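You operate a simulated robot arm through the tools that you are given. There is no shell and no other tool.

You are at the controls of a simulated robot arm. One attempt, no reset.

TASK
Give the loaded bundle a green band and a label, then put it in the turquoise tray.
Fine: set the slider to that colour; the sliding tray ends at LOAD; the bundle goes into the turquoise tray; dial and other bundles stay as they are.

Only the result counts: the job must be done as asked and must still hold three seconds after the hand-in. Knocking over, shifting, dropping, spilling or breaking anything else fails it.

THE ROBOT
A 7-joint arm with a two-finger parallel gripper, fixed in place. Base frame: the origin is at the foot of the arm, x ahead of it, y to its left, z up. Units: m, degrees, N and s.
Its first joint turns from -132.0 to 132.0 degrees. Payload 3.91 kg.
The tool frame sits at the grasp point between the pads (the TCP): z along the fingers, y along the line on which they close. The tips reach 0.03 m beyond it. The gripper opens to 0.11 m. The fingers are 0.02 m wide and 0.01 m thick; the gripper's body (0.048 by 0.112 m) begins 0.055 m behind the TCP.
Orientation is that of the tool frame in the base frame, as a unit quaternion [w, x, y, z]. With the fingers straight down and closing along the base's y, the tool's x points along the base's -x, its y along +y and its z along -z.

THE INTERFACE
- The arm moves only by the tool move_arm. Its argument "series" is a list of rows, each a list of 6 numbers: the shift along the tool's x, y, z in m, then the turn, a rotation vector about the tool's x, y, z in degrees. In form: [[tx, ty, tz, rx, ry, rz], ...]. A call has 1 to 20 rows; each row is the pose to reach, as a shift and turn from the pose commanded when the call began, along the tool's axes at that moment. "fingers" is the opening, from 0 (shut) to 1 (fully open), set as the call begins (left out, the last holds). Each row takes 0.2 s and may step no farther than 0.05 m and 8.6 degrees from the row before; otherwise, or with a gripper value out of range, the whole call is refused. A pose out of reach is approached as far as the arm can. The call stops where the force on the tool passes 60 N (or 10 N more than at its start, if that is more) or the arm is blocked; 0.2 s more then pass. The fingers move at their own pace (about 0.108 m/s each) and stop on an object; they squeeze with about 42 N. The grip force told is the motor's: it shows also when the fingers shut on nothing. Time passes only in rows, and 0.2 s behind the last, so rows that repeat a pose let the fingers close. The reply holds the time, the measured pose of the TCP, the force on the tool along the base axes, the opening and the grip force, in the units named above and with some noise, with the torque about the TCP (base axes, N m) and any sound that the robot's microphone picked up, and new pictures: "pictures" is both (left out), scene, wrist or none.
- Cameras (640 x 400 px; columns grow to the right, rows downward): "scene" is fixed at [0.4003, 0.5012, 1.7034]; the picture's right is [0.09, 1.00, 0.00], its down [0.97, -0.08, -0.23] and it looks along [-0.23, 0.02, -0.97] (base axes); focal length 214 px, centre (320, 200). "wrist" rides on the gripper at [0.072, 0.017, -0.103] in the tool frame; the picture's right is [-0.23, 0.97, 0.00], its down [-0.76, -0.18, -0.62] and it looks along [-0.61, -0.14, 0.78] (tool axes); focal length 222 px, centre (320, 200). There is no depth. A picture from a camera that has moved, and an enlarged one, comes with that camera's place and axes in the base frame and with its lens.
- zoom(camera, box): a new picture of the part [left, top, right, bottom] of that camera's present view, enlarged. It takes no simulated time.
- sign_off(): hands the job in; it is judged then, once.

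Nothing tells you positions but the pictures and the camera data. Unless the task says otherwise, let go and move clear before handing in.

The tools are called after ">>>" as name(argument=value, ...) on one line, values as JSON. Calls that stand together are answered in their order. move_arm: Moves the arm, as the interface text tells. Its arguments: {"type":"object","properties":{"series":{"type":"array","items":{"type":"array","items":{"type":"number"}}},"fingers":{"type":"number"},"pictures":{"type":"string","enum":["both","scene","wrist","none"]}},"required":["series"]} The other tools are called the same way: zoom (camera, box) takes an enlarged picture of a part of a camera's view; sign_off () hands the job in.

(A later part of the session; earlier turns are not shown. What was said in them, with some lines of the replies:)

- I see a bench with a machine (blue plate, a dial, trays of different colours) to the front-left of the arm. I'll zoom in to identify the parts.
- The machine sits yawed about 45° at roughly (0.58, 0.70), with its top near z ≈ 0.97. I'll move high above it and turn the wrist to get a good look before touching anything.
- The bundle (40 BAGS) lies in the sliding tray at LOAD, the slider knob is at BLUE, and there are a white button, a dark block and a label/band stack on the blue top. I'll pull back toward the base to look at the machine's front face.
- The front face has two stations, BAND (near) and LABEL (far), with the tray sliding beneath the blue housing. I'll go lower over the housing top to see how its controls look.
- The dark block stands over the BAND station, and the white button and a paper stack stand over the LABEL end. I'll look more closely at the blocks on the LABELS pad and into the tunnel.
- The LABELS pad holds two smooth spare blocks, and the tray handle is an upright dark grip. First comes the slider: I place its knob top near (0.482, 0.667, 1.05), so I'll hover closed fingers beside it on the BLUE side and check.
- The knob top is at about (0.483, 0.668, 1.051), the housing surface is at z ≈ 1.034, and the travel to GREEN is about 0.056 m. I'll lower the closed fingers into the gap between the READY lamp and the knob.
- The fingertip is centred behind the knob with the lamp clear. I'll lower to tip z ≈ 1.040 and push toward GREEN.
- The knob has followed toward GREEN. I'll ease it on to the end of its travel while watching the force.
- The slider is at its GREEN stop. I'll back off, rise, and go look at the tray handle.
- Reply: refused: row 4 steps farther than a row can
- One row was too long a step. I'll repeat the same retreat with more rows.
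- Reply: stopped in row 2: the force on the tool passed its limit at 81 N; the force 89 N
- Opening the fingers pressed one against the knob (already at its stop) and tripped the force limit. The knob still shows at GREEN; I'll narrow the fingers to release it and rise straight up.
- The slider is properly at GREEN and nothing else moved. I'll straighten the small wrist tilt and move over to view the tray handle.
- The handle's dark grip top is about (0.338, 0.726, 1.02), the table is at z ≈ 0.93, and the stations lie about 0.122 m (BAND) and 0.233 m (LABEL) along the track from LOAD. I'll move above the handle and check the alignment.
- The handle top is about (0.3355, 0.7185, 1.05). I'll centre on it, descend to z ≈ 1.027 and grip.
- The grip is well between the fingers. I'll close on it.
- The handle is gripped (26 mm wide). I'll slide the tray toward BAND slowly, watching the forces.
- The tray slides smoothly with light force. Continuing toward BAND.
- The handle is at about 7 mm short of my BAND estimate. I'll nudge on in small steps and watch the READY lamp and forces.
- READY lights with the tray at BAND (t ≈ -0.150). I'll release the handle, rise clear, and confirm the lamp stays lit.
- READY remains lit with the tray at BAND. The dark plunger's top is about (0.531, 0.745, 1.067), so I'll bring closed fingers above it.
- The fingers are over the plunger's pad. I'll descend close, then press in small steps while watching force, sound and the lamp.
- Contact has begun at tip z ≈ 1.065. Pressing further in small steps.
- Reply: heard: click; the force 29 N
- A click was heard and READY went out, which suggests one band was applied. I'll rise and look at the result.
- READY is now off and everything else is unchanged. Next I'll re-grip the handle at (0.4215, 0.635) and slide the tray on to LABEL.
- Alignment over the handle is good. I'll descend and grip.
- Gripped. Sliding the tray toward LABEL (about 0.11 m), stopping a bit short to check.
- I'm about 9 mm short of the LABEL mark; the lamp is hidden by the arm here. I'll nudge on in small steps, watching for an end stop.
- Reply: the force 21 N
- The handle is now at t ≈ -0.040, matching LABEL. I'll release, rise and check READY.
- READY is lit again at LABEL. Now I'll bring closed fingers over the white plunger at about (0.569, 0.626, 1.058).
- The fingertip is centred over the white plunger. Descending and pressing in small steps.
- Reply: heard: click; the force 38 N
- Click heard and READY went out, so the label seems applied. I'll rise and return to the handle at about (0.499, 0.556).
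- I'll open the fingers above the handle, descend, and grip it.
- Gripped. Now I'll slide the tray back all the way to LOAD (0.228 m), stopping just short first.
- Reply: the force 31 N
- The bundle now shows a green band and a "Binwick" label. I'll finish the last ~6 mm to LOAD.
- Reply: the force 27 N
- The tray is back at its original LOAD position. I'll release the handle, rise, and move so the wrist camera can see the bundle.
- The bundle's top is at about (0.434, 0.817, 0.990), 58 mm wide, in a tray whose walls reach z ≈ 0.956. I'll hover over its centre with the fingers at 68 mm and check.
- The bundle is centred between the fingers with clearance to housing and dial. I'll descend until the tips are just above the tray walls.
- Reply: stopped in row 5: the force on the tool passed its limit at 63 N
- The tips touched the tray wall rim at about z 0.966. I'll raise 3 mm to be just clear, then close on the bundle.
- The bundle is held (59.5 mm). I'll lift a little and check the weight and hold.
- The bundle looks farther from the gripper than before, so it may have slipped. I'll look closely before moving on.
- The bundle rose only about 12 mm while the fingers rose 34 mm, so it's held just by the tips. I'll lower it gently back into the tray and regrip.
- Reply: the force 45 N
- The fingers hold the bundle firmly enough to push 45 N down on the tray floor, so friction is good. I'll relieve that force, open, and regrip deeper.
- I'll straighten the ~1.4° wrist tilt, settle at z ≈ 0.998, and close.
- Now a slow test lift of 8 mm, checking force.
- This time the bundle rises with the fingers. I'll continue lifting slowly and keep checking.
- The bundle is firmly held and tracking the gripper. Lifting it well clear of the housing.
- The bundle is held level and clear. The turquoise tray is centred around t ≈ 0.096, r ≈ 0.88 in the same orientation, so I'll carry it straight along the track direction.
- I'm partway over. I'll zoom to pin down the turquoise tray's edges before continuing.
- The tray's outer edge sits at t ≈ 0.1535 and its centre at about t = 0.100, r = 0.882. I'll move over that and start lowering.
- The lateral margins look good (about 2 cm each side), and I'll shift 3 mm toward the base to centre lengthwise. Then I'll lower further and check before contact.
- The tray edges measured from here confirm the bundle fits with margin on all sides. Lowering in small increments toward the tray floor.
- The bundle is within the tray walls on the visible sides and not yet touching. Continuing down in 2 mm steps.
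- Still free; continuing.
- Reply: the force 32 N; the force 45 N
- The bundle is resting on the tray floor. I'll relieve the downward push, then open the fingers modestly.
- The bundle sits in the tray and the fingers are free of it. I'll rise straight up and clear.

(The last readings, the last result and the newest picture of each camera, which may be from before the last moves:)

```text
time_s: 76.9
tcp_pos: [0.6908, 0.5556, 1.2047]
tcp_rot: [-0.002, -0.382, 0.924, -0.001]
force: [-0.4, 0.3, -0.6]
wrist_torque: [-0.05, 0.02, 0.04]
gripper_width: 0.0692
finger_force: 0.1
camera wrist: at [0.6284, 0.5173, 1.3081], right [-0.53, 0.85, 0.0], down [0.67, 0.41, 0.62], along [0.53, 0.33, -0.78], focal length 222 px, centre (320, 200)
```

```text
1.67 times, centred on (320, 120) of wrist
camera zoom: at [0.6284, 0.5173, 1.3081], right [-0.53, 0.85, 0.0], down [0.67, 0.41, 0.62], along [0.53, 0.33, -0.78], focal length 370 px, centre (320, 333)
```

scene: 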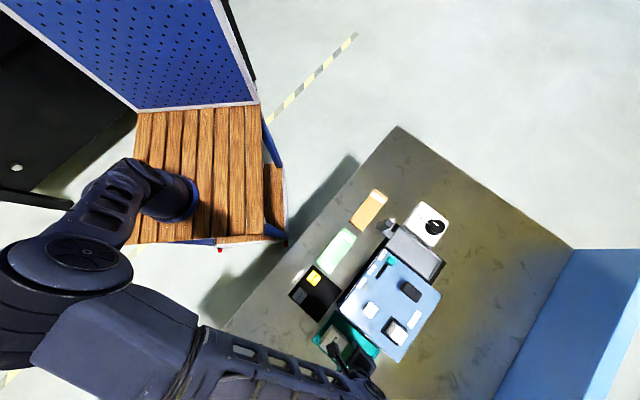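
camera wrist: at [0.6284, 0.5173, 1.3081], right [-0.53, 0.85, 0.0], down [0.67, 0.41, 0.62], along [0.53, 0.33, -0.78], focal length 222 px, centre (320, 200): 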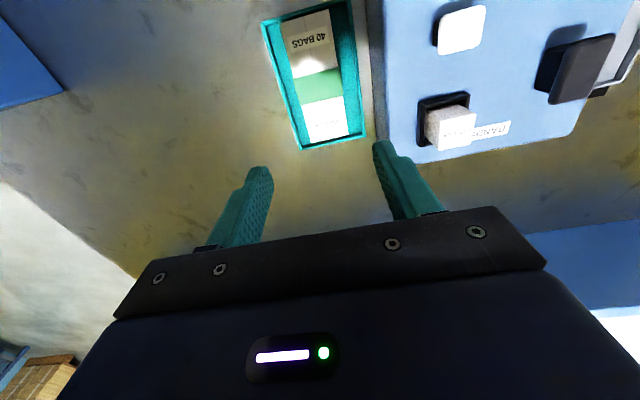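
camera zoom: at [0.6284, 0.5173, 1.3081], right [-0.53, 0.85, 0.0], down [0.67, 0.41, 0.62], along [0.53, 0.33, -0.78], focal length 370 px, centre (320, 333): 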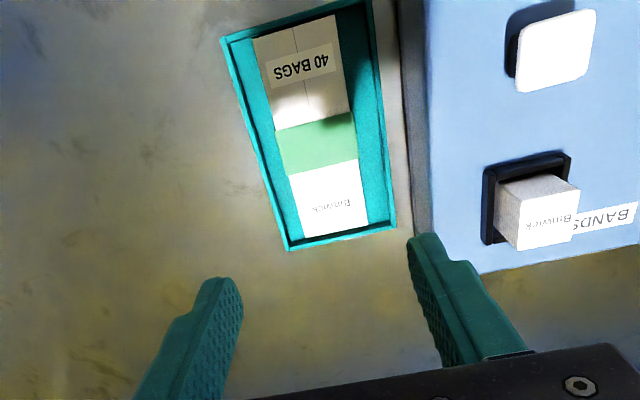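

The banded, labelled bundle lies flat in the turquoise tray. I'll back away toward the base and do a final check of the sliding tray, slider and dial.

>>> move_arm(series=[[0.04, 0, -0.01, 0, 0, 0], [0.08, 0, -0.02, 0, 0, 0], [0.12, 0, -0.03, 0, 0, 0], [0.16, 0, -0.03, 0, 0, 0], [0.2, 0, -0.03, 0, 0, 0], [0.24, 0, -0.03, 0, 0, 0], [0.27, 0, -0.03, 0, 0, 0]])

>>> zoom(camera="scene", box=[280, 180, 460, 300])

>>> zoom(camera="scene", box=[280, 270, 460, 390])

```text
time_s: 78.5
tcp_pos: [0.501, 0.3678, 1.2358]
tcp_rot: [-0.001, -0.382, 0.924, -0.001]
force: [0.5, 0.1, -0.9]
wrist_torque: [0.01, 0.01, 0.01]
gripper_width: 0.0694
finger_force: 0.0
camera wrist: at [0.4381, 0.3278, 1.3386], right [-0.53, 0.85, 0.0], down [0.67, 0.41, 0.62], along [0.53, 0.33, -0.78], focal length 222 px, centre (320, 200)
```

scene: 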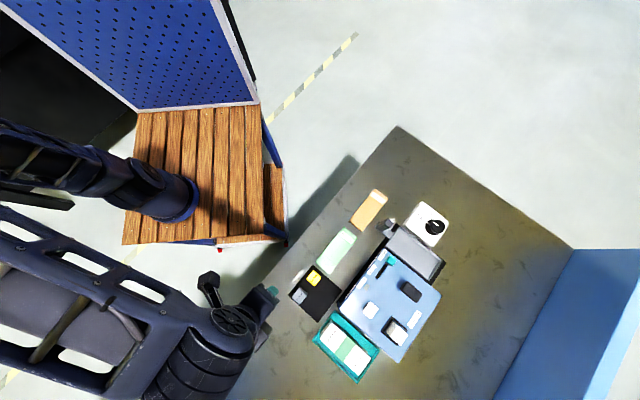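
wrist: 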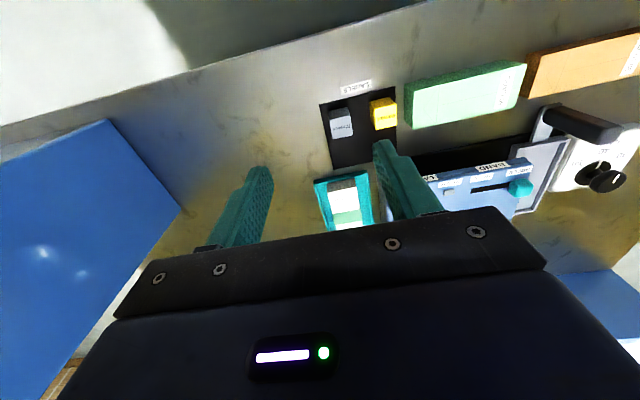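

```text
3.33 times, centred on (370, 240) of scene
camera zoom: at [0.4003, 0.5012, 1.7034], right [0.09, 1.0, 0.0], down [0.97, -0.08, -0.23], along [-0.23, 0.02, -0.97], focal length 715 px, centre (153, 67)
```

zoom: 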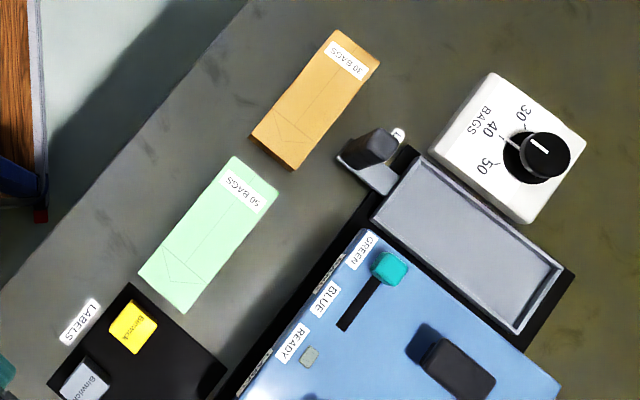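

```text
3.33 times, centred on (370, 330) of scene
camera zoom: at [0.4003, 0.5012, 1.7034], right [0.09, 1.0, 0.0], down [0.97, -0.08, -0.23], along [-0.23, 0.02, -0.97], focal length 715 px, centre (153, -233)
```

zoom: 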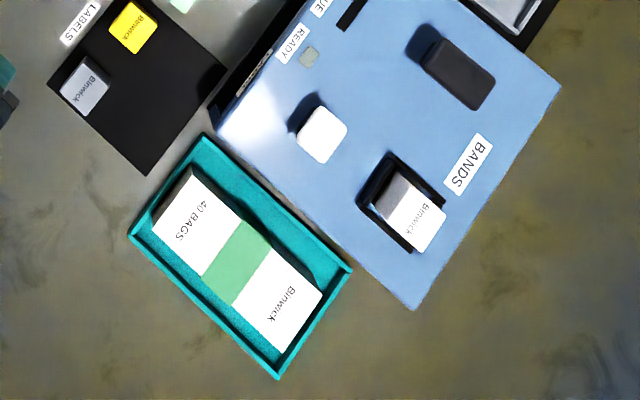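

The bundle, with its green band and label, lies in the turquoise tray. The sliding tray is at LOAD, the slider is at GREEN, and the dial, other bundles and label blocks are where they started. The arm is clear, so I'm handing in.

>>> sign_off()

```text
The job is handed in.
```

The job is done and handed in: the 40-bag bundle has a green band and a "Binwick" label, and it is lying flat in the turquoise tray. No verdict came back with the hand-in, so this is from my last pictures.

- **Slider:** it is at its GREEN end stop.
- **Sliding tray:** it is empty and back at LOAD, where it started.
- **Dial and everything else:** the dial, the other two bundles and the label blocks look the same as in the first pictures.

Three things did not go smoothly:

- **Slider knob:** when I opened the fingers beside it, one pushed against it at its stop with about 81 N. It stayed at GREEN.
- **Tray rim:** the fingertips touched the sliding tray's rim at about 63 N while I was reaching for the bundle. The tray did not visibly move.
- **First lift:** the bundle slipped in the fingers, so I lowered it back into the sliding tray and gripped it again. It was not dropped.
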